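You operate a simulated robot arm through the tools that you are given. There is no shell and no other tool.

Carry out the task below with a simulated two-armed robot. There is one attempt and no reset: what you move stays moved.

Task
Connect the silver plug to the wall port and bring the feed up.
Fine: feed switch off before you plug in; turn that port's lock knob to locked; feed on again till the lamp is green; the other plug stays in its clip. Where these are worked on the way, their far stop is far enough and under half their travel is too little: feed switch.

It is judged by the outcome, as a careful person would: the job done as asked, and still so three seconds after it is handed in. It fails if anything else is knocked over, pushed out of place, dropped, spilled or broken.

Robot
Two 7-joint arms with two-finger parallel grippers on one trunk that stands fixed in place. Base frame: the origin is at the foot of the trunk, x ahead of it, y to its left, z up. Readings come in mm, degrees, newtons and seconds.
The left shoulder is at [70, 163, 1395], the right one opposite. With the tool pointing down near the work surface each hand reaches from about 100 to 840 mm from the base axis, measured 20 degrees to its own side. Payload 3.43 kg a hand.
The tool frame of a hand sits at the grasp point between the pads (the TCP): z along the fingers, y along the line on which they close. The tips reach 34 mm beyond it. Largest opening 128 mm; finger width 24, thickness 12; the body of the gripper, 48 by 130 mm, starts 96 mm behind the TCP.
Orientation is that of the tool frame in the base frame, as [roll, pitch, yaw] about the fixed x, y, z axes, in that order (R = Rz(yaw) Ry(pitch) Rx(roll)). With the fingers straight down and closing along the base's y, the tool's x points along the base's -x, its y along +y and its z along -z.

Tools
- The arms move only by the tool arm_command. It takes "left_plan", "right_plan" or both (then of equal length, played together; a hand with none holds still); each is a list of rows, each an object of numbers (a shift or turn left out is 0, a gripper value left out holds the last): "wx", "wy", "wz": the turn, a rotation vector about the base's x, y, z in degrees; "dx", "dy", "dz": the shift along the base's x, y, z in mm; "jaw": the closure in counts, from 0 (fully open) to 255 (shut). In form: [{"wx": .., "wy": .., "wz": .., "dx": .., "dy": .., "dz": .., "jaw": ..}, ...]. A call has 1 to 20 rows; each row shifts and turns the commanded pose from where the row before left it. Each row takes 0.2 s and may step no farther than 50 mm and 8.6 degrees from the row before; otherwise, or with a gripper value out of range, the whole call is refused. A pose out of reach is approached as far as the arm can. The call stops where the force on the tool passes 40 N (or 10 N more than at its start, if that is more) or the arm is blocked; 0.2 s more then pass. The fingers move at their own pace (about 153 mm/s each) and stop on an object; they squeeze with about 21 N. The grip force told is the motor's: it shows also when the fingers shut on nothing. Time passes only in rows, and 0.2 s behind the last, so rows that do not move let the fingers close. The reply holds the time, the measured pose of the TCP, the force on the tool along the base axes, the opening and the grip force, in the units named above and with some noise, with the torque about the TCP (base axes, N m) and any sound that the robot's microphone picked up, and new pictures: "pictures" is both (left out), scene, wrist or none (wrist: the cameras of the hands that moved).
- Cameras (640 x 400 px; columns grow to the right, rows downward): "scene" is now at [139.9, -19.4, 1644.3]; the picture's right is [-0.21, -0.98, 0.00], its down [-0.38, 0.08, -0.92] and it looks along [0.90, -0.20, -0.39] (base axes); focal length 262 px, centre (320, 200). "left" rides on the left gripper at [76, 11, -160] in its tool frame; the picture's right is [-0.15, 0.99, 0.00], its down [-0.88, -0.13, -0.46] and it looks along [-0.45, -0.07, 0.89] (tool axes); focal length 234 px, centre (320, 200). "right" rides on the right gripper at [76, -11, -160] in its tool frame; the picture's right is [0.15, 0.99, 0.00], its down [-0.88, 0.13, -0.46] and it looks along [-0.45, 0.07, 0.89] (tool axes); focal length 234 px, centre (320, 200). There is no depth. A picture from a camera that has moved, and an enlarged one, comes with that camera's place and axes in the base frame and with its lens.
- lift_body(by): slides the trunk up (or, below 0, down) by that many mm; the arms and the scene camera ride with it, the base frame stays. It gives what a move gives, with no picture.
- turn_head(pan, tilt): turns the head with the scene camera to pan (to the left, within 86 degrees either way) and tilt (down, from -29 to 69), counted from straight ahead of the robot. It gives what a move gives, and a new picture of the scene camera.
- zoom(camera, box): a new picture of the part [left, top, right, bottom] of that camera's present view, enlarged. The clock stands still meanwhile.
- sign_off(): hands the job in; it is judged then, once.

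Places have to be worked out from the pictures, the camera data and where the tool is seen. Open the grippers and draw the arms clear of the work before you hand the job in, unless the task says otherwise.

The tools are called as name(argument=value, ...) on one line, values as JSON. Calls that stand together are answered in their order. arm_command: Moves the arms, as the interface text tells. Its arguments: {"type":"object","properties":{"left_plan":{"type":"array"},"right_plan":{"type":"array"},"pictures":{"type":"string","enum":["both","scene","wrist","none"]}},"required":[]} The other tools are called the same way: lift_body (by) slides the trunk up or down; turn_head (pan, tilt) turns the head that bears the scene camera; zoom (camera, box) takes an enlarged picture of a part of a camera's view; sign_off () hands the job in.

At the start:

```text
t: 0.0
left_ee_pos: [428.2, 104.3, 1483.5]
left_orientation: [179.9, 0.0, 179.9]
left_ft_force: [-0.1, -0.3, -0.6]
left_moment: [-0.01, -0.03, 0.0]
left_finger_gap: 128.1
left_grasp_force: 0.0
right_ee_pos: [389.5, -207.4, 1544.1]
right_orientation: [179.9, 0.0, -179.9]
right_ft_force: [0.2, 0.0, -0.7]
right_moment: [0.0, 0.0, 0.02]
right_finger_gap: 128.0
right_grasp_force: 0.1
trunk travel left (down, up): [-875.0, 65.0]
head pan, tilt: [-12.2, 22.7]
```

scene: 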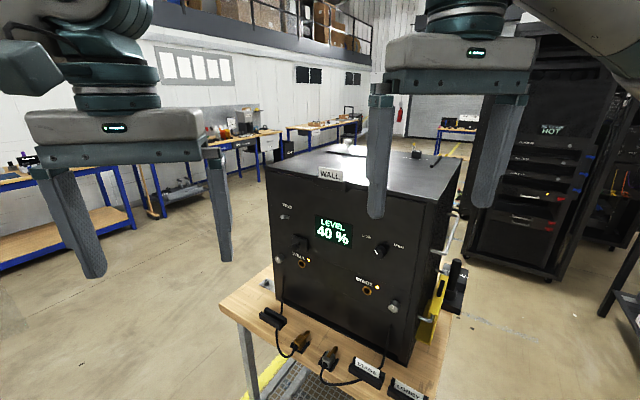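
right: 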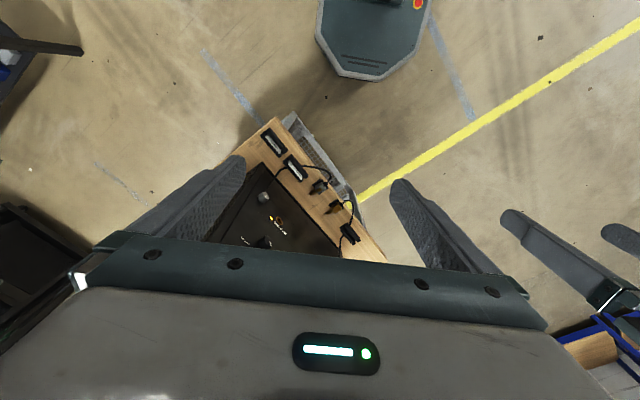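
left: 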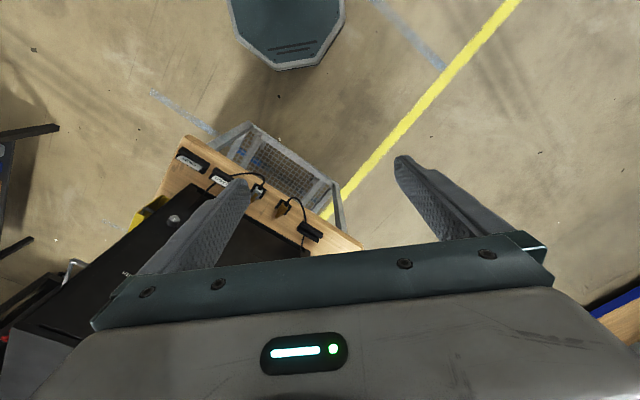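

The scene shows a black cabinet on a bench with a panel (switches, knobs, two ports) and two plugs in front. I'll enlarge the panel and the plugs to read the labels first.

zoom(camera="scene", box=[260, 190, 420, 290])

zoom(camera="scene", box=[240, 280, 440, 400])

zoom(camera="right", box=[220, 100, 400, 260])

```text
4.00 times, centred on (340, 240) of scene
camera zoom: at [139.9, -19.4, 1644.3], right [-0.21, -0.98, 0.0], down [-0.38, 0.08, -0.92], along [0.9, -0.2, -0.39], focal length 1046 px, centre (240, 40)
```

zoom: 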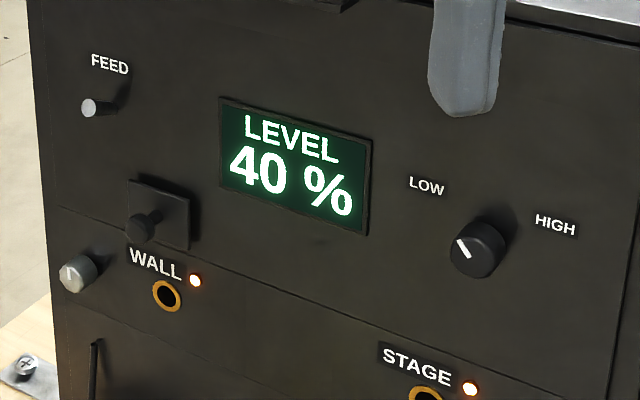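

```text
3.20 times, centred on (340, 340) of scene
camera zoom: at [139.9, -19.4, 1644.3], right [-0.21, -0.98, 0.0], down [-0.38, 0.08, -0.92], along [0.9, -0.2, -0.39], focal length 837 px, centre (256, -248)
```

zoom: 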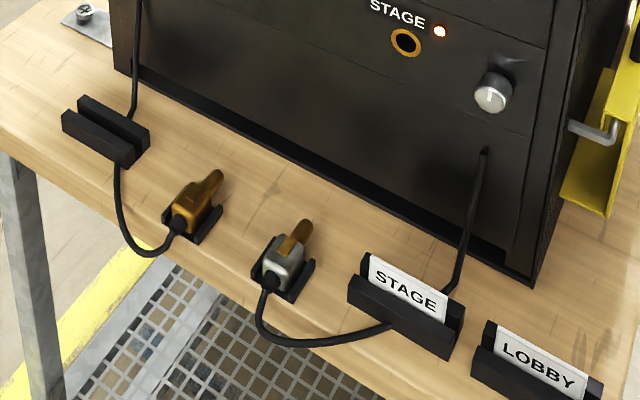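

```text
2.50 times, centred on (310, 180) of right
camera zoom: at [314.0, -219.0, 1702.5], right [-0.15, 0.99, 0.0], down [0.88, 0.13, 0.46], along [0.45, 0.07, -0.89], focal length 585 px, centre (345, 250)
```

zoom: 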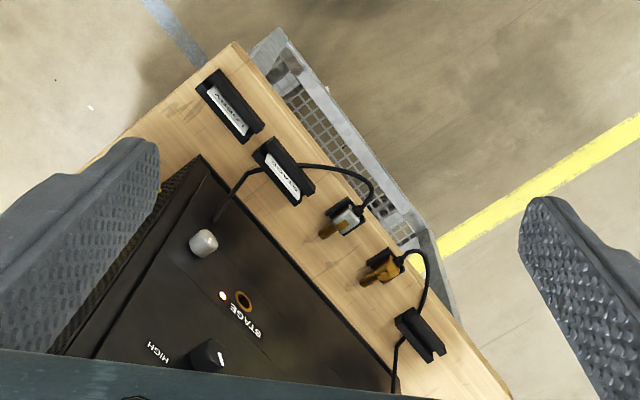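

Triangulating the first views, the panel faces the robot's left-rear: STAGE port is near (690,-281,1115), WALL port near (847,-115,1115), and the silver plug near (653,-163,920). I'll enlarge more details of the panel and the plugs from all the cameras.

zoom(camera="scene", box=[265, 195, 325, 235])

zoom(camera="scene", box=[265, 230, 325, 270])

zoom(camera="scene", box=[280, 320, 355, 370])

zoom(camera="scene", box=[340, 270, 415, 320])

zoom(camera="scene", box=[260, 130, 480, 270])

zoom(camera="left", box=[120, 120, 380, 290])

```text
10.00 times, centred on (295, 215) of scene
camera zoom: at [139.9, -19.4, 1644.3], right [-0.21, -0.98, 0.0], down [-0.38, 0.08, -0.92], along [0.9, -0.2, -0.39], focal length 2616 px, centre (570, 50)
```

zoom: 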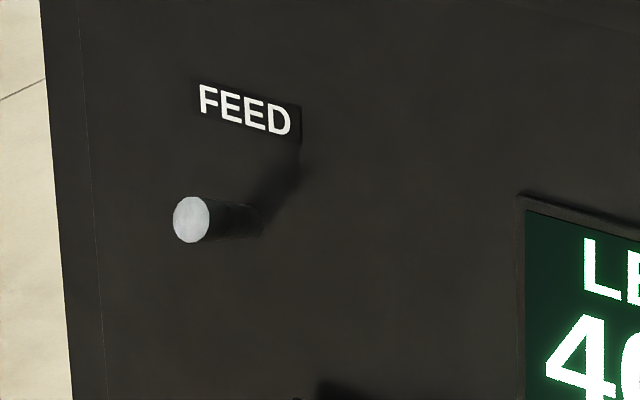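

```text
10.00 times, centred on (295, 250) of scene
camera zoom: at [139.9, -19.4, 1644.3], right [-0.21, -0.98, 0.0], down [-0.38, 0.08, -0.92], along [0.9, -0.2, -0.39], focal length 2616 px, centre (570, -300)
```

zoom: 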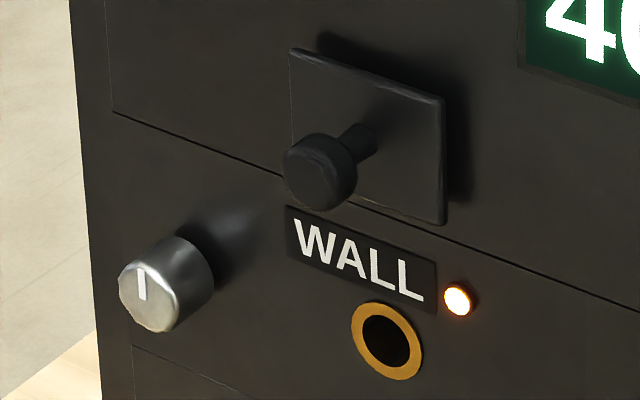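

```text
8.00 times, centred on (318, 345) of scene
camera zoom: at [139.9, -19.4, 1644.3], right [-0.21, -0.98, 0.0], down [-0.38, 0.08, -0.92], along [0.9, -0.2, -0.39], focal length 2092 px, centre (340, -960)
```

zoom: 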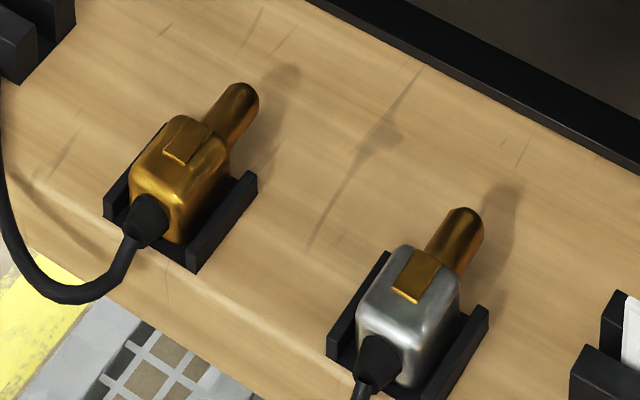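

```text
8.00 times, centred on (378, 295) of scene
camera zoom: at [139.9, -19.4, 1644.3], right [-0.21, -0.98, 0.0], down [-0.38, 0.08, -0.92], along [0.9, -0.2, -0.39], focal length 2092 px, centre (-140, -560)
```

zoom: 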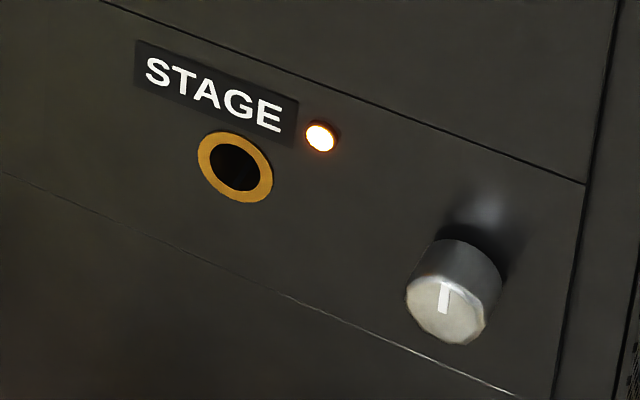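

```text
2.86 times, centred on (370, 200) of scene
camera zoom: at [139.9, -19.4, 1644.3], right [-0.21, -0.98, 0.0], down [-0.38, 0.08, -0.92], along [0.9, -0.2, -0.39], focal length 747 px, centre (177, 200)
```

zoom: 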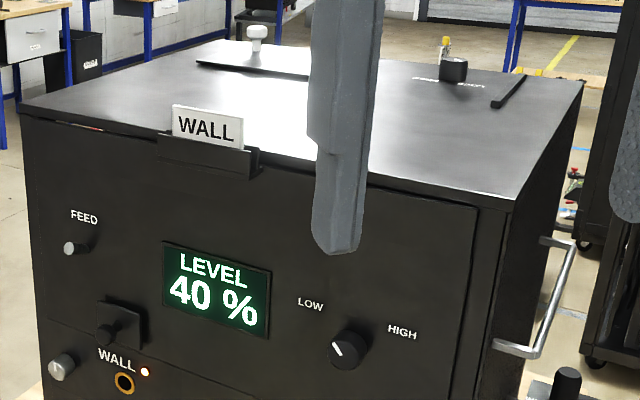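

```text
2.35 times, centred on (250, 205) of left
camera zoom: at [354.1, 114.9, 1642.5], right [0.15, 0.99, 0.0], down [0.88, -0.13, 0.46], along [0.45, -0.07, -0.89], focal length 551 px, centre (485, 188)
```

zoom: 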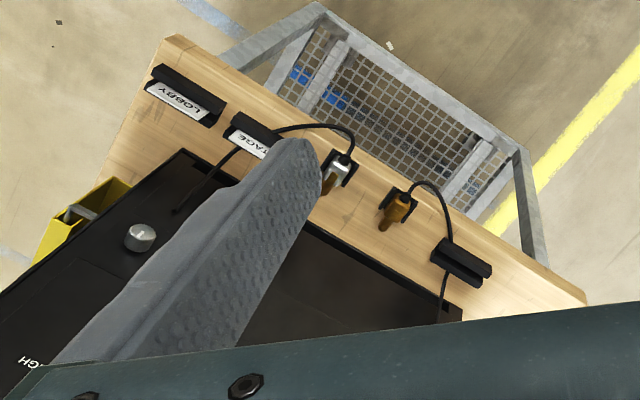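

The feed toggle appears tilted upward (on), and the silver plug rests in its clip pointing at the panel. I'll swing the left hand to a 45°-down pose facing the panel, about 200 mm out from the WALL port, to get a close view.

arm_command(left_plan=[{"wy": -7.5, "dx": 22.8, "dy": -6.8, "dz": -19.4, "jaw": 0}, {"wy": -7.5, "dx": 22.8, "dy": -6.8, "dz": -19.4}, {"wy": -7.5, "dx": 22.8, "dy": -6.8, "dz": -19.4}, {"wy": -7.5, "dx": 22.8, "dy": -6.8, "dz": -19.4}, {"wy": -7.5, "dx": 22.8, "dy": -6.8, "dz": -19.4}, {"wy": -7.5, "dx": 22.8, "dy": -6.8, "dz": -19.4}, {"wz": -7.23, "dx": 22.8, "dy": -6.8, "dz": -19.4}, {"wz": -7.23, "dx": 22.8, "dy": -6.8, "dz": -19.4}, {"wz": -7.23, "dx": 22.8, "dy": -6.8, "dz": -19.4}, {"wz": -7.23, "dx": 22.8, "dy": -6.8, "dz": -19.4}, {"wz": -7.23, "dx": 22.8, "dy": -6.8, "dz": -19.4}, {"wz": -7.23, "dx": 22.8, "dy": -6.8, "dz": -19.4}], pictures="both")

```text
t: 2.6
left_ee_pos: [704.4, 23.0, 1249.9]
left_orientation: [-179.8, 45.1, 136.7]
left_ft_force: [-0.1, -0.3, 0.5]
left_moment: [0.02, -0.02, 0.03]
left_finger_gap: 128.1
left_grasp_force: 0.1
right_ee_pos: [390.6, -207.6, 1543.1]
right_orientation: [-180.0, -0.2, -179.9]
right_ft_force: [-0.1, -0.8, 0.6]
right_moment: [-0.06, 0.03, 0.02]
right_finger_gap: 128.0
right_grasp_force: 0.0
trunk travel left (down, up): [-875.0, 65.0]
head pan, tilt: [-12.2, 22.7]
camera scene: at [141.4, -19.4, 1644.2], right [-0.21, -0.98, 0.0], down [-0.38, 0.08, -0.92], along [0.9, -0.2, -0.39], focal length 262 px, centre (320, 200)
camera left: at [592.4, 144.8, 1308.7], right [0.76, 0.65, 0.1], down [0.13, -0.3, 0.95], along [0.64, -0.7, -0.31], focal length 234 px, centre (320, 200)
```

scene: 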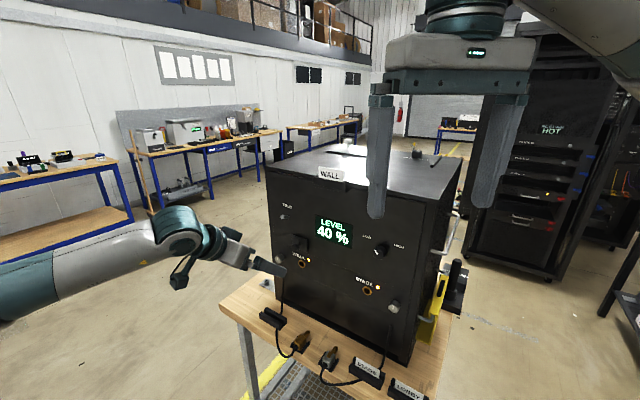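
left: 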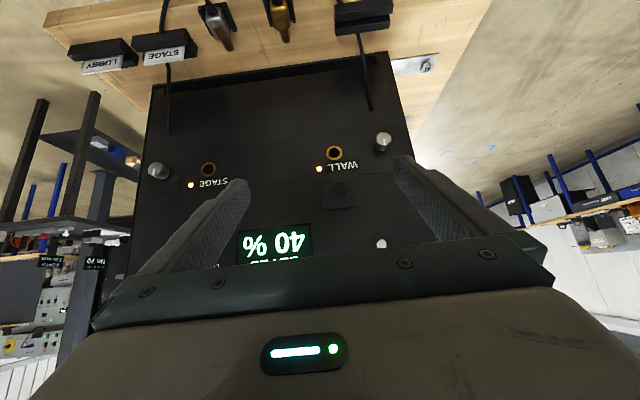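

I now have an upside-down but good view of the panel from the left wrist camera. I'll enlarge the WALL port, lock knob, feed toggle and plugs.

zoom(camera="left", box=[290, 120, 420, 260])

zoom(camera="left", box=[170, 0, 330, 60])

zoom(camera="left", box=[130, 140, 320, 270])

zoom(camera="scene", box=[265, 180, 425, 300])

```text
2.86 times, centred on (355, 190) of left
camera zoom: at [592.4, 144.8, 1308.7], right [0.76, 0.65, 0.1], down [0.13, -0.3, 0.95], along [0.64, -0.7, -0.31], focal length 669 px, centre (220, 229)
```

zoom: 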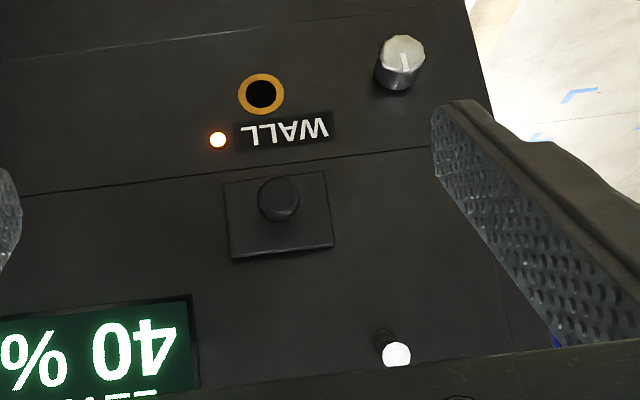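

```text
4.00 times, centred on (250, 30) of left
camera zoom: at [592.4, 144.8, 1308.7], right [0.76, 0.65, 0.1], down [0.13, -0.3, 0.95], along [0.64, -0.7, -0.31], focal length 937 px, centre (600, 880)
```

zoom: 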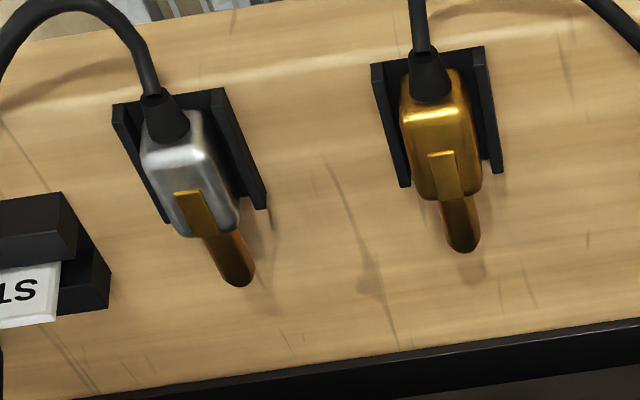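

```text
3.08 times, centred on (225, 205) of left
camera zoom: at [592.4, 144.8, 1308.7], right [0.76, 0.65, 0.1], down [0.13, -0.3, 0.95], along [0.64, -0.7, -0.31], focal length 720 px, centre (612, 185)
```

zoom: 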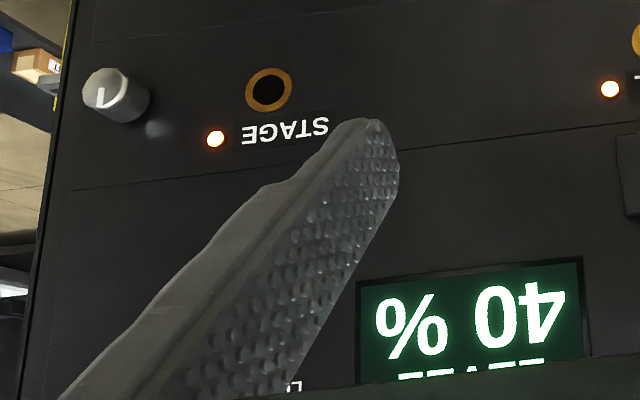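

```text
3.33 times, centred on (345, 240) of scene
camera zoom: at [141.4, -19.4, 1644.2], right [-0.21, -0.98, 0.0], down [-0.38, 0.08, -0.92], along [0.9, -0.2, -0.39], focal length 872 px, centre (237, 67)
```

zoom: 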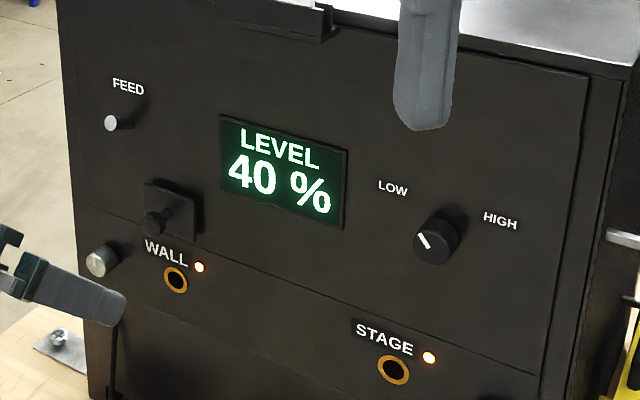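

Triangulated: WALL port ≈ (879,-115,1095), STAGE port ≈ (709,-285,1095), so the panel faces exactly 45° (insert direction (0.707,-0.707,0)). FEED toggle tip ≈ (894,-59,1273) with its base lower at ≈1260, so it is up (on). I'll level the left tool, shut the fingers, and come near the toggle from above.

arm_command(left_plan=[{"wx": -3.98, "wy": -3.98, "wz": -0.21, "dx": 16.5, "dy": -3.1, "dz": 8.2, "jaw": 255}, {"wx": -3.98, "wy": -3.98, "wz": -0.21, "dx": 16.5, "dy": -3.1, "dz": 8.2}, {"wx": -3.98, "wy": -3.98, "wz": -0.21, "dx": 16.5, "dy": -3.1, "dz": 8.2}, {"wx": -3.98, "wy": -3.98, "wz": -0.21, "dx": 16.5, "dy": -3.1, "dz": 8.2}, {"wx": -3.98, "wy": -3.98, "wz": -0.21, "dx": 16.5, "dy": -3.1, "dz": 8.2}, {"wx": -3.98, "wy": -3.98, "wz": -0.21, "dx": 16.5, "dy": -3.1, "dz": 8.2}, {"wx": -3.98, "wy": -3.98, "wz": -0.21, "dx": 16.5, "dy": -3.1, "dz": 8.2}, {"wx": -3.98, "wy": -3.98, "wz": -0.21, "dx": 16.5, "dy": -3.1, "dz": 8.2}], pictures="both")

```text
t: 4.4
left_ee_pos: [835.8, -2.0, 1315.3]
left_orientation: [-85.9, 89.4, -131.2]
left_ft_force: [-0.1, 0.0, 0.3]
left_moment: [-0.01, -0.01, -0.01]
left_finger_gap: 0.2
left_grasp_force: 20.4
right_ee_pos: [390.8, -207.9, 1543.4]
right_orientation: [-180.0, 0.0, 179.9]
right_ft_force: [0.2, -1.1, -1.0]
right_moment: [0.02, 0.02, 0.01]
right_finger_gap: 128.2
right_grasp_force: 0.1
trunk travel left (down, up): [-875.0, 65.0]
head pan, tilt: [-12.2, 22.7]
camera scene: at [141.0, -19.8, 1644.2], right [-0.21, -0.98, 0.0], down [-0.38, 0.08, -0.92], along [0.9, -0.2, -0.39], focal length 262 px, centre (320, 200)
camera left: at [732.3, 117.6, 1238.7], right [0.71, 0.7, 0.14], down [-0.41, 0.24, 0.88], along [0.58, -0.68, 0.45], focal length 234 px, centre (320, 200)
```

scene: 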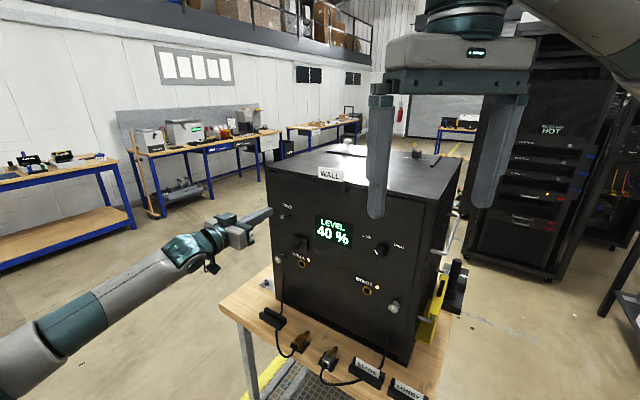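
left: 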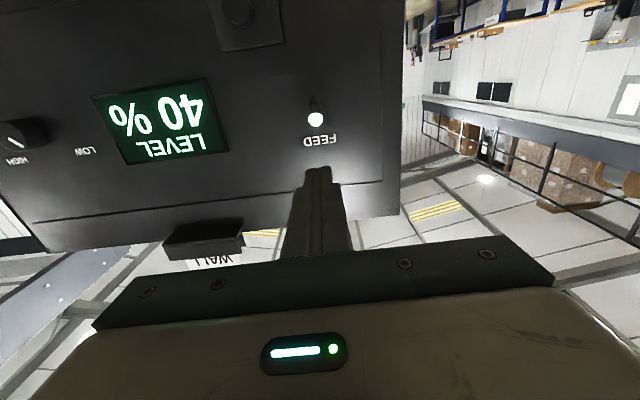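

The toggle is seen at (316,119), which agrees with (894,-59,1272). I'll enlarge it to check for on/off marks before pressing.

zoom(camera="left", box=[270, 70, 370, 150])

zoom(camera="left", box=[180, 0, 320, 80])

```text
5.00 times, centred on (320, 110) of left
camera zoom: at [732.3, 117.6, 1238.7], right [0.71, 0.7, 0.14], down [-0.41, 0.24, 0.88], along [0.58, -0.68, 0.45], focal length 1171 px, centre (320, 650)
```

zoom: 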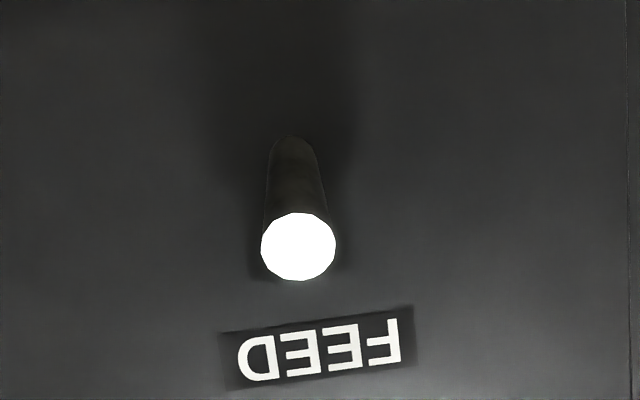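

```text
4.57 times, centred on (250, 40) of left
camera zoom: at [732.3, 117.6, 1238.7], right [0.71, 0.7, 0.14], down [-0.41, 0.24, 0.88], along [0.58, -0.68, 0.45], focal length 1070 px, centre (640, 931)
```

zoom: 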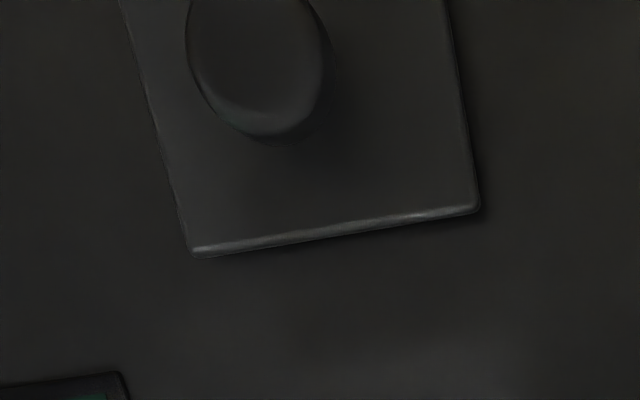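

The lever stands tilted up (base z≈1256, tip z≈1272), so feed is on and off should be down. I'll move the closed fingers over the lever (tip 20 mm from panel) and press down gradually.

arm_command(left_plan=[{"dx": 20.5, "dy": -19.5}, {"dx": 20, "dy": -20}, {"dz": -8}, {"dz": -7}, {"dz": -5}, {"dz": -5}, {"dz": -4}, {"dz": -4}, {"dz": -4}, {"dz": -4}], pictures="both")

```text
t: 6.6
left_ee_pos: [875.2, -42.2, 1275.0]
left_orientation: [-92.7, 89.4, -138.1]
left_ft_force: [-0.4, -0.2, -0.8]
left_moment: [0.0, 0.01, 0.0]
left_finger_gap: 0.0
left_grasp_force: 20.6
right_ee_pos: [390.5, -208.1, 1541.8]
right_orientation: [-180.0, 0.0, -179.9]
right_ft_force: [0.4, 0.5, 0.0]
right_moment: [0.02, 0.0, 0.01]
right_finger_gap: 127.8
right_grasp_force: 0.1
trunk travel left (down, up): [-875.0, 65.0]
head pan, tilt: [-12.2, 22.7]
camera scene: at [140.4, -19.6, 1644.2], right [-0.21, -0.98, 0.0], down [-0.38, 0.08, -0.92], along [0.9, -0.2, -0.39], focal length 262 px, centre (320, 200)
camera left: at [771.5, 78.6, 1197.8], right [0.71, 0.7, 0.14], down [-0.41, 0.24, 0.88], along [0.58, -0.68, 0.45], focal length 234 px, centre (320, 200)
```

scene: 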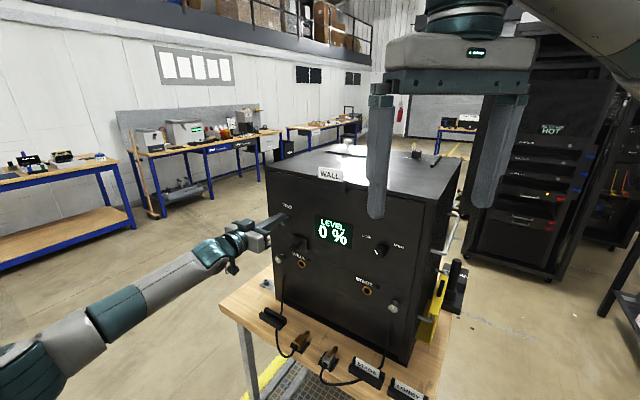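
left: 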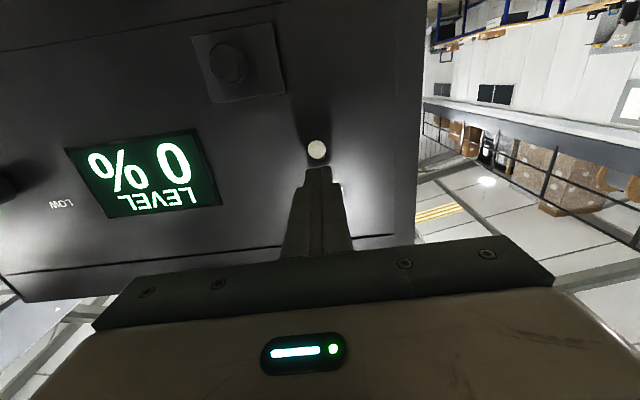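

The display now reads 0 %, so the feed seems to have switched off. I'll check the lamp and toggle closely.

zoom(camera="scene", box=[265, 180, 425, 300])

zoom(camera="left", box=[270, 110, 370, 190])

```text
3.33 times, centred on (345, 240) of scene
camera zoom: at [140.4, -19.6, 1644.2], right [-0.21, -0.98, 0.0], down [-0.38, 0.08, -0.92], along [0.9, -0.2, -0.39], focal length 872 px, centre (237, 67)
```

zoom: 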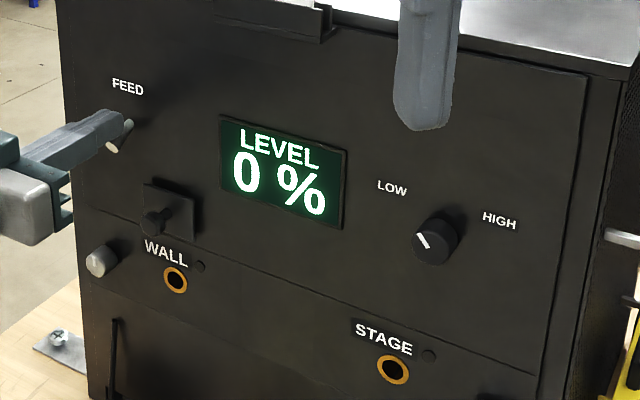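

```text
5.00 times, centred on (320, 150) of left
camera zoom: at [771.5, 78.6, 1197.8], right [0.71, 0.7, 0.14], down [-0.41, 0.24, 0.88], along [0.58, -0.68, 0.45], focal length 1171 px, centre (320, 450)
```

zoom: 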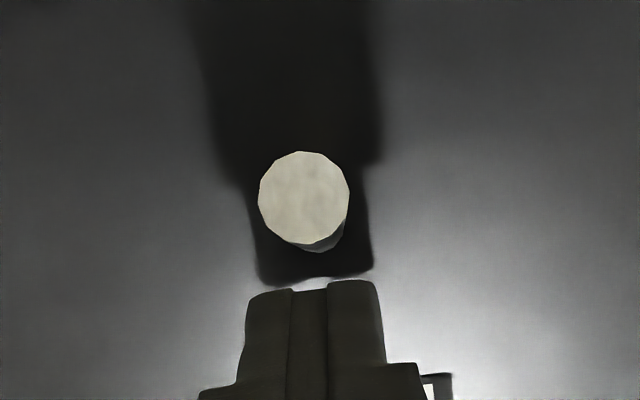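

Lamps are dark, the level is 0 % and the lever tip has dropped to z≈1246 (snapped down past the finger). I'll press a little further to be sure it is on its stop.

arm_command(left_plan=[{"dz": -4}, {"dz": -3}, {"dz": -3}, {"dz": -2}], pictures="wrist")

```text
t: 7.6
left_ee_pos: [873.4, -41.2, 1267.4]
left_orientation: [-48.5, 89.4, -93.9]
left_ft_force: [0.1, 1.3, 14.8]
left_moment: [-0.34, -0.37, 0.06]
left_finger_gap: 0.1
left_grasp_force: 20.7
right_ee_pos: [388.3, -205.2, 1544.3]
right_orientation: [180.0, 0.1, 180.0]
right_ft_force: [0.1, 0.5, 0.9]
right_moment: [-0.01, -0.04, 0.0]
right_finger_gap: 127.7
right_grasp_force: 0.0
trunk travel left (down, up): [-875.0, 65.0]
head pan, tilt: [-12.2, 22.7]
camera left: at [770.4, 79.4, 1190.5], right [0.7, 0.7, 0.14], down [-0.41, 0.24, 0.88], along [0.58, -0.68, 0.46], focal length 234 px, centre (320, 200)
```

left: 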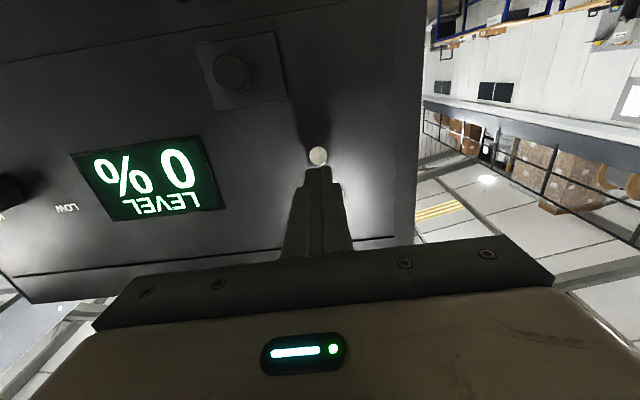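

The reading of 15 N shows the lever is hard on its lower stop, so the feed is off. I'll lift off, back away and re-tilt to 45° to look at the WALL port and its lock knob close up.

arm_command(left_plan=[{"dz": 15}, {"dx": -27, "dy": 27}, {"dx": -27, "dy": 27}, {"wx": 3.98, "wy": 3.98, "dx": -0.5, "dy": -0.65, "dz": -19.75, "jaw": 0}, {"wx": 3.98, "wy": 3.98, "dx": -0.5, "dy": -0.65, "dz": -19.75}, {"wx": 3.98, "wy": 3.98, "dx": -0.5, "dy": -0.65, "dz": -19.75}, {"wx": 3.98, "wy": 3.98, "dx": -0.5, "dy": -0.65, "dz": -19.75}, {"wx": 3.98, "wy": 3.98, "dx": -0.5, "dy": -0.65, "dz": -19.75}, {"wx": 3.98, "wy": 3.98, "dx": -0.5, "dy": -0.65, "dz": -19.75}, {"wx": 3.98, "wy": 3.98, "dx": -0.5, "dy": -0.65, "dz": -19.75}, {"wx": 3.98, "wy": 3.98, "dx": -0.5, "dy": -0.65, "dz": -19.75}], pictures="wrist")

zoom(camera="left", box=[220, 100, 420, 225])

```text
t: 10.0
left_ee_pos: [817.7, 4.5, 1119.4]
left_orientation: [-179.2, 44.8, 135.7]
left_ft_force: [-0.3, -0.3, 0.2]
left_moment: [-0.05, 0.0, 0.01]
left_finger_gap: 127.9
left_grasp_force: 0.1
right_ee_pos: [390.4, -209.0, 1543.4]
right_orientation: [180.0, 0.0, 180.0]
right_ft_force: [0.0, -0.4, -0.4]
right_moment: [0.03, 0.04, -0.03]
right_finger_gap: 128.1
right_grasp_force: 0.0
trunk travel left (down, up): [-875.0, 65.0]
head pan, tilt: [-12.2, 22.7]
camera left: at [709.1, 131.1, 1178.7], right [0.77, 0.63, 0.09], down [0.13, -0.3, 0.95], along [0.62, -0.72, -0.31], focal length 234 px, centre (320, 200)
```

left: 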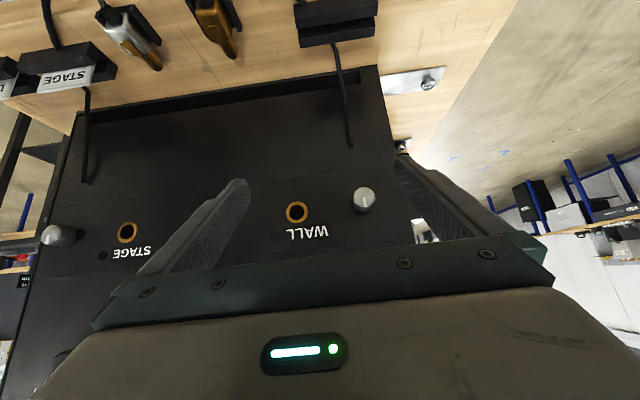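

```text
3.20 times, centred on (320, 162) of left
camera zoom: at [709.1, 131.1, 1178.7], right [0.77, 0.63, 0.09], down [0.13, -0.3, 0.95], along [0.62, -0.72, -0.31], focal length 749 px, centre (320, 320)
```

zoom: 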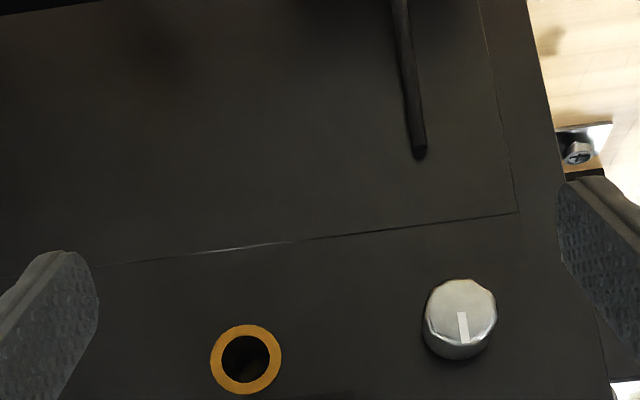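

The knob pointer points straight up with no obvious lock markings seen. I'll zoom harder at the knob area and at the plugs/clip.

zoom(camera="left", box=[335, 175, 395, 225])

zoom(camera="left", box=[80, 0, 260, 75])

zoom(camera="left", box=[30, 205, 130, 265])

```text
8.00 times, centred on (365, 200) of left
camera zoom: at [709.1, 131.1, 1178.7], right [0.77, 0.63, 0.09], down [0.13, -0.3, 0.95], along [0.62, -0.72, -0.31], focal length 1873 px, centre (-40, 200)
```

zoom: 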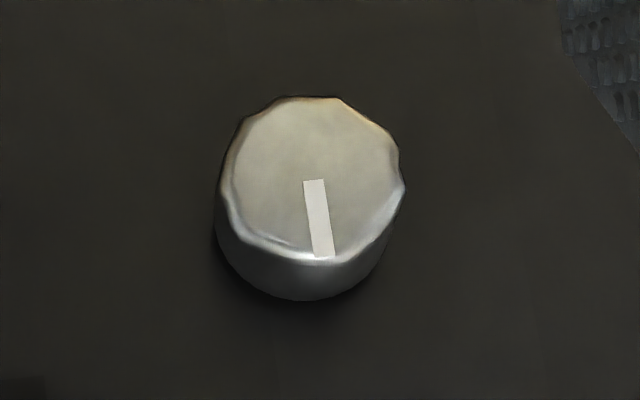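

```text
3.56 times, centred on (170, 38) of left
camera zoom: at [709.1, 131.1, 1178.7], right [0.77, 0.63, 0.09], down [0.13, -0.3, 0.95], along [0.62, -0.72, -0.31], focal length 833 px, centre (853, 778)
```

zoom: 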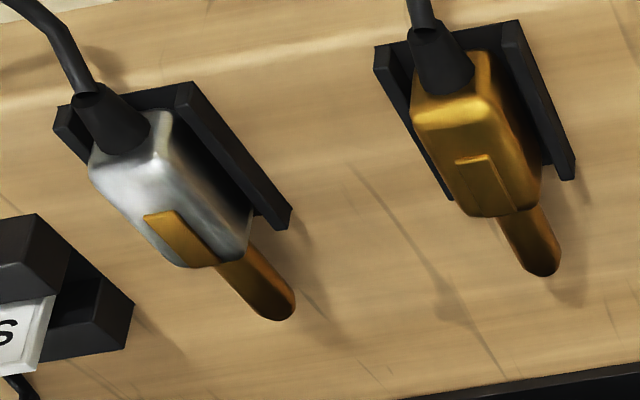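

```text
6.40 times, centred on (80, 235) of left
camera zoom: at [709.1, 131.1, 1178.7], right [0.77, 0.63, 0.09], down [0.13, -0.3, 0.95], along [0.62, -0.72, -0.31], focal length 1499 px, centre (1856, -24)
```

zoom: 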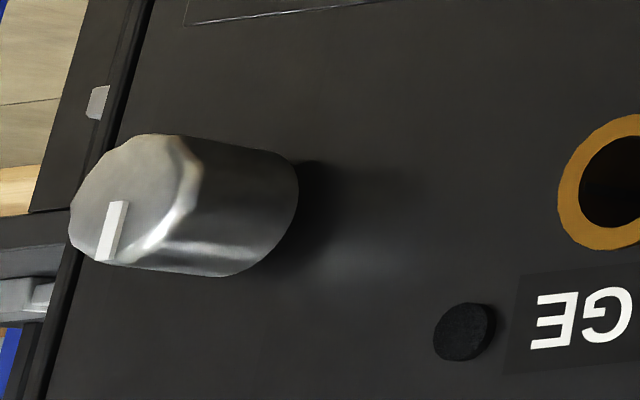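

The clip has two low side walls flanking the plug body, whose top stands above them. I'll move the hand over the silver plug (z≈1010) with fingers partly closed to look at it closely.

arm_command(left_plan=[{"dx": -27.8, "dy": -33.4, "dz": -21.9, "wz": -0.7, "jaw": 140}, {"dx": -27.8, "dy": -33.4, "dz": -21.9}, {"dx": -27.8, "dy": -33.4, "dz": -21.9}, {"dx": -27.8, "dy": -33.4, "dz": -21.9}, {"dx": -27.8, "dy": -33.4, "dz": -21.9}], pictures="both")

zoom(camera="left", box=[240, 0, 480, 150])

zoom(camera="scene", box=[280, 310, 380, 390])

```text
t: 11.2
left_ee_pos: [679.4, -162.4, 1009.6]
left_orientation: [-179.0, 45.0, 135.1]
left_ft_force: [-0.1, -0.3, 0.2]
left_moment: [-0.01, -0.02, -0.01]
left_finger_gap: 57.9
left_grasp_force: 0.1
right_ee_pos: [388.9, -209.4, 1542.9]
right_orientation: [179.9, 0.2, 180.0]
right_ft_force: [-0.2, -0.7, -0.4]
right_moment: [0.06, 0.01, 0.02]
right_finger_gap: 128.0
right_grasp_force: 0.1
trunk travel left (down, up): [-875.0, 65.0]
head pan, tilt: [-12.2, 22.7]
camera scene: at [139.9, -21.5, 1644.4], right [-0.21, -0.98, 0.0], down [-0.38, 0.08, -0.92], along [0.9, -0.19, -0.39], focal length 262 px, centre (320, 200)
camera left: at [571.8, -35.4, 1068.9], right [0.78, 0.62, 0.09], down [0.12, -0.3, 0.95], along [0.61, -0.73, -0.31], focal length 234 px, centre (320, 200)
```

scene: 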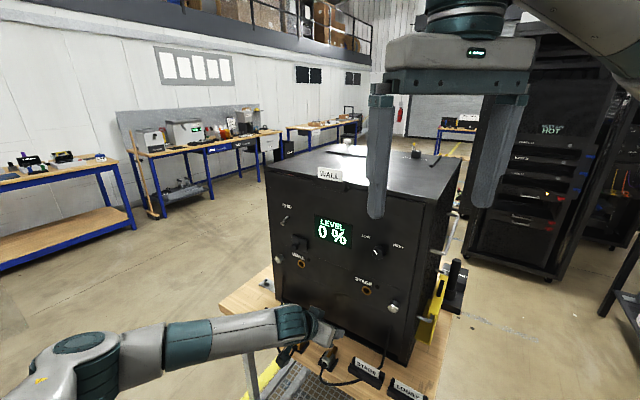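
left: 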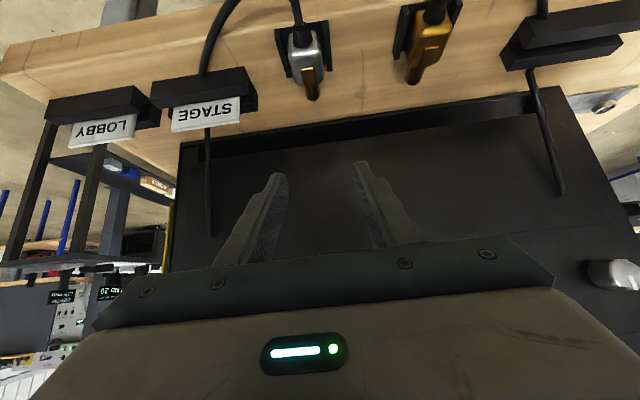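

```text
2.67 times, centred on (360, 75) of left
camera zoom: at [571.8, -35.4, 1068.9], right [0.78, 0.62, 0.09], down [0.12, -0.3, 0.95], along [0.61, -0.73, -0.31], focal length 624 px, centre (213, 533)
```

zoom: 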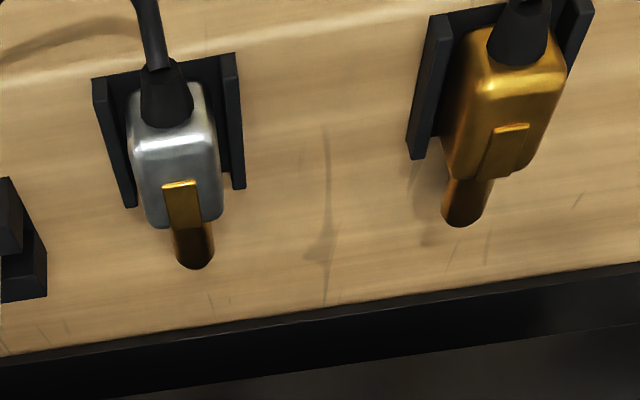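

```text
5.00 times, centred on (330, 350) of scene
camera zoom: at [139.9, -21.5, 1644.4], right [-0.21, -0.98, 0.0], down [-0.38, 0.08, -0.92], along [0.9, -0.19, -0.39], focal length 1308 px, centre (270, -550)
```

zoom: 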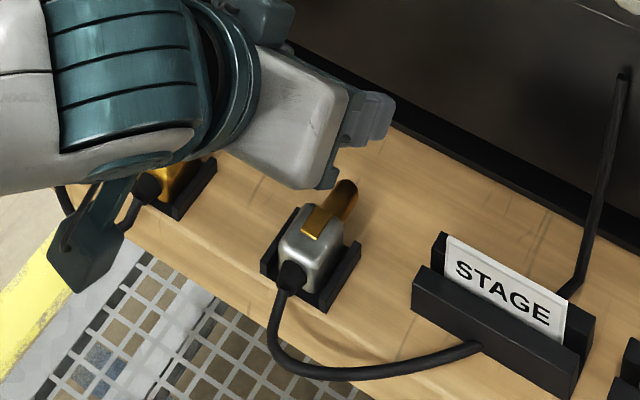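

I measure the silver plug on axis u≈364.5 (≈(690,-178) at body front), body top z≈888, clip wall tops z≈870, so about 16 mm of the body is exposed for a grip. I'll correct a 1° roll and drop to z≈935 above the grasp spot to check alignment.

arm_command(left_plan=[{"wx": 0.5, "wy": -0.5, "wz": 0.6, "dx": -6.7, "dy": 6, "dz": -25, "jaw": 155}, {"dx": -6.7, "dy": 5.9, "dz": -25}, {"dz": -24}], pictures="both")

zoom(camera="left", box=[240, 40, 400, 240])

zoom(camera="scene", box=[290, 310, 370, 380])

zoom(camera="right", box=[270, 130, 390, 250])

```text
t: 12.0
left_ee_pos: [664.8, -148.3, 935.2]
left_orientation: [-179.9, 45.0, 135.0]
left_ft_force: [-0.3, -0.3, 0.1]
left_moment: [-0.03, -0.02, 0.01]
left_finger_gap: 50.2
left_grasp_force: 0.1
right_ee_pos: [388.7, -206.6, 1542.6]
right_orientation: [180.0, 0.0, 179.9]
right_ft_force: [0.4, -0.3, -1.3]
right_moment: [0.01, 0.02, -0.01]
right_finger_gap: 127.9
right_grasp_force: 0.0
trunk travel left (down, up): [-875.0, 65.0]
head pan, tilt: [-12.2, 22.7]
camera scene: at [140.2, -19.4, 1644.3], right [-0.21, -0.98, 0.0], down [-0.38, 0.08, -0.92], along [0.9, -0.2, -0.39], focal length 262 px, centre (320, 200)
camera left: at [555.8, -23.6, 994.3], right [0.77, 0.63, 0.1], down [0.12, -0.3, 0.94], along [0.62, -0.72, -0.31], focal length 234 px, centre (320, 200)
```

scene: 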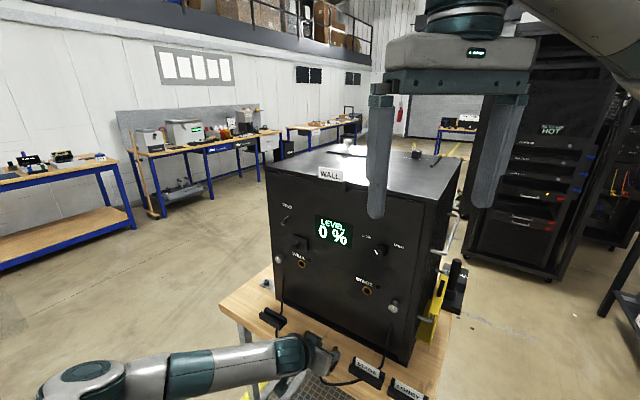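
left: 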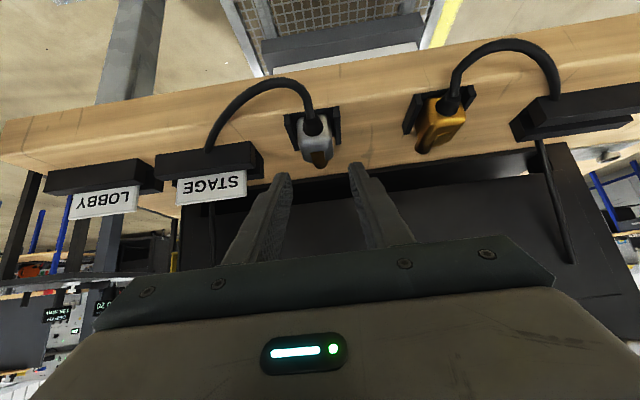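

```text
2.00 times, centred on (320, 140) of left
camera zoom: at [555.8, -23.6, 994.3], right [0.77, 0.63, 0.1], down [0.12, -0.3, 0.94], along [0.62, -0.72, -0.31], focal length 468 px, centre (320, 320)
```

zoom: 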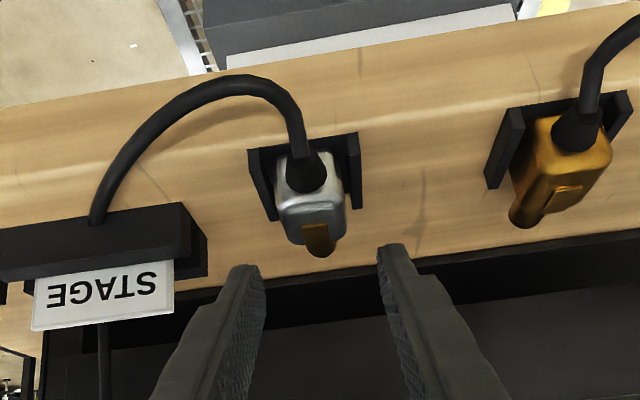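

```text
5.71 times, centred on (330, 345) of scene
camera zoom: at [140.2, -19.4, 1644.3], right [-0.21, -0.98, 0.0], down [-0.38, 0.08, -0.92], along [0.9, -0.2, -0.39], focal length 1495 px, centre (263, -629)
```

zoom: 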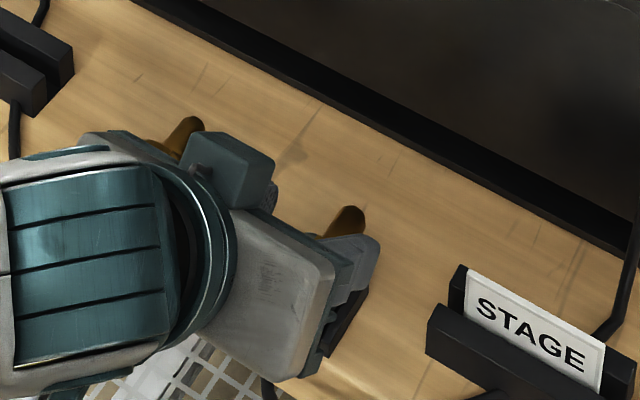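

```text
3.33 times, centred on (330, 190) of right
camera zoom: at [314.3, -219.0, 1702.5], right [-0.15, 0.99, 0.0], down [0.88, 0.13, 0.46], along [0.45, 0.07, -0.89], focal length 781 px, centre (287, 233)
```

zoom: 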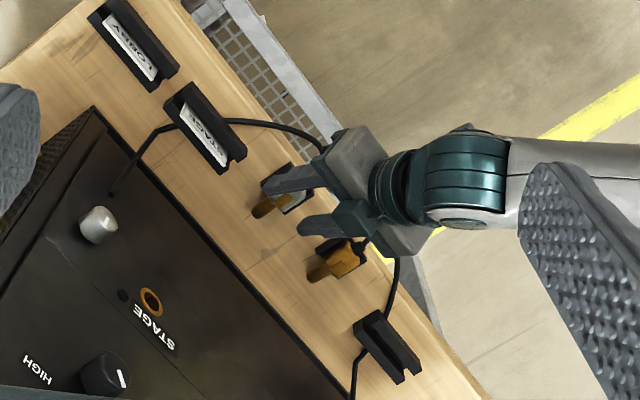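

The tool is now well aligned (u≈365.2 vs plug 365) and both wall tops compute consistently to z≈870. I'll move 2 mm forward and descend to z≈904, which leaves fingertips just above the wall tops, and look before closing.

arm_command(left_plan=[{"dx": 1.5, "dy": -1.9, "dz": -16}, {"dz": -15}], pictures="wrist")

zoom(camera="left", box=[240, 100, 400, 240])

zoom(camera="right", box=[290, 160, 370, 220])

```text
t: 12.6
left_ee_pos: [665.4, -150.6, 904.1]
left_orientation: [-180.0, 45.0, 135.0]
left_ft_force: [0.0, 1.4, -0.2]
left_moment: [0.0, -0.04, -0.02]
left_finger_gap: 50.6
left_grasp_force: 0.1
right_ee_pos: [388.6, -207.9, 1542.7]
right_orientation: [180.0, 0.0, 180.0]
right_ft_force: [1.1, 0.1, 0.1]
right_moment: [0.02, 0.01, -0.04]
right_finger_gap: 128.0
right_grasp_force: 0.0
trunk travel left (down, up): [-875.0, 65.0]
head pan, tilt: [-12.2, 22.7]
camera left: at [556.8, -25.8, 963.2], right [0.77, 0.63, 0.1], down [0.12, -0.3, 0.94], along [0.62, -0.72, -0.31], focal length 234 px, centre (320, 200)
```

left: 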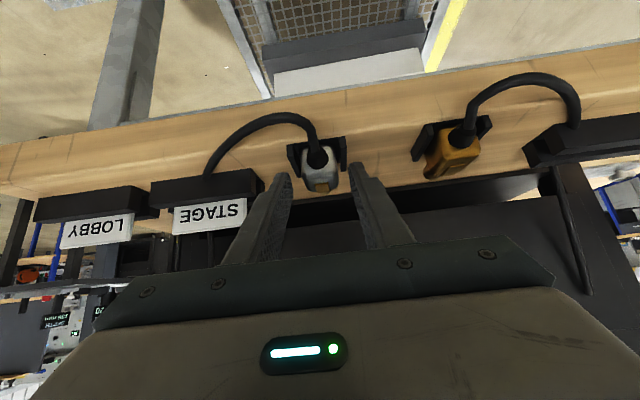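

```text
2.86 times, centred on (320, 170) of left
camera zoom: at [556.8, -25.8, 963.2], right [0.77, 0.63, 0.1], down [0.12, -0.3, 0.94], along [0.62, -0.72, -0.31], focal length 669 px, centre (320, 286)
```

zoom: 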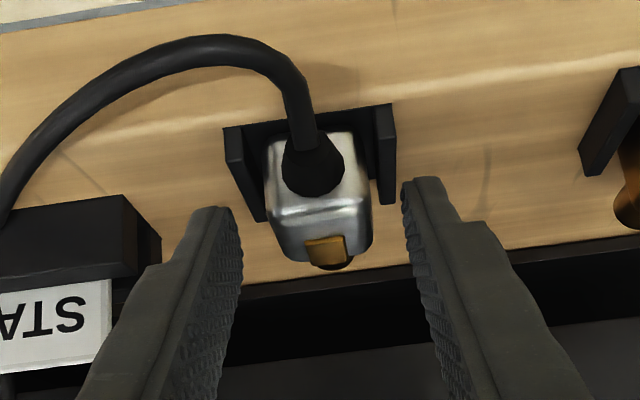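

```text
6.67 times, centred on (330, 190) of right
camera zoom: at [314.4, -219.2, 1702.4], right [-0.15, 0.99, 0.0], down [0.88, 0.13, 0.46], along [0.45, 0.07, -0.89], focal length 1561 px, centre (253, 267)
```

zoom: 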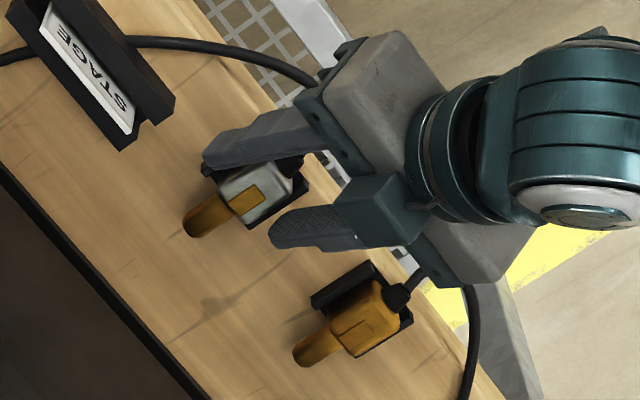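

The fingertips bracket the plug body and look to be just over the wall tops. I'll lower 1.5 mm more and close on the body; a gap near 25 mm will confirm the body (about 43 mm would mean the walls).

arm_command(left_plan=[{"dx": 0.5, "dy": 0.5, "dz": -1.5, "jaw": 175}, {"jaw": 195}, {"jaw": 255}, {}, {}], pictures="wrist")

zoom(camera="left", box=[260, 110, 380, 215])

zoom(camera="right", box=[290, 160, 370, 220])

```text
t: 13.8
left_ee_pos: [667.6, -150.8, 903.4]
left_orientation: [180.0, 45.0, 134.9]
left_ft_force: [-0.5, -0.1, 0.9]
left_moment: [-0.04, 0.01, -0.01]
left_finger_gap: 29.4
left_grasp_force: 21.5
right_ee_pos: [390.3, -207.1, 1542.3]
right_orientation: [-179.9, 0.0, 179.9]
right_ft_force: [0.1, -0.7, -0.1]
right_moment: [0.0, 0.01, -0.03]
right_finger_gap: 127.9
right_grasp_force: 0.1
trunk travel left (down, up): [-875.0, 65.0]
head pan, tilt: [-12.2, 22.7]
camera left: at [557.3, -25.2, 962.3], right [0.77, 0.63, 0.1], down [0.12, -0.3, 0.94], along [0.62, -0.72, -0.31], focal length 234 px, centre (320, 200)
```

left: 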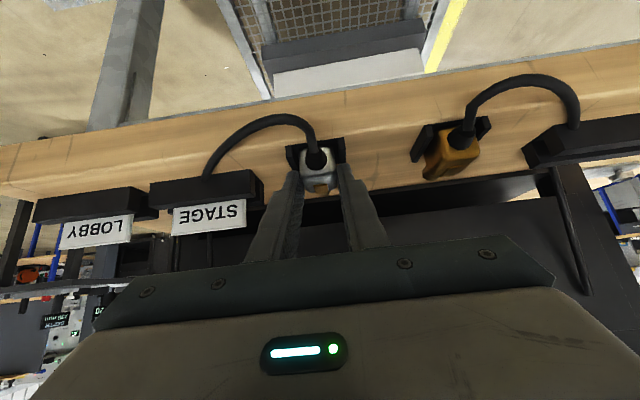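

```text
3.81 times, centred on (320, 162) of left
camera zoom: at [557.3, -25.2, 962.3], right [0.77, 0.63, 0.1], down [0.12, -0.3, 0.94], along [0.62, -0.72, -0.31], focal length 892 px, centre (320, 343)
```

zoom: 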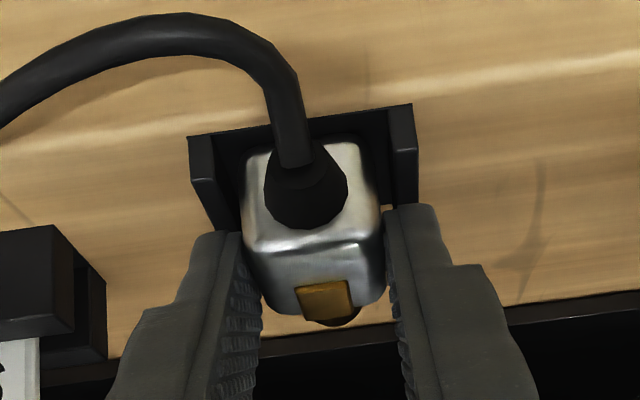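

```text
6.67 times, centred on (330, 190) of right
camera zoom: at [313.9, -219.1, 1702.5], right [-0.15, 0.99, 0.0], down [0.88, 0.13, 0.46], along [0.45, 0.07, -0.89], focal length 1561 px, centre (253, 267)
```

zoom: 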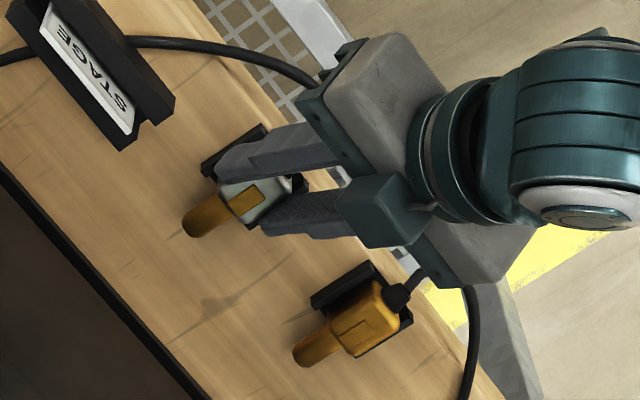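

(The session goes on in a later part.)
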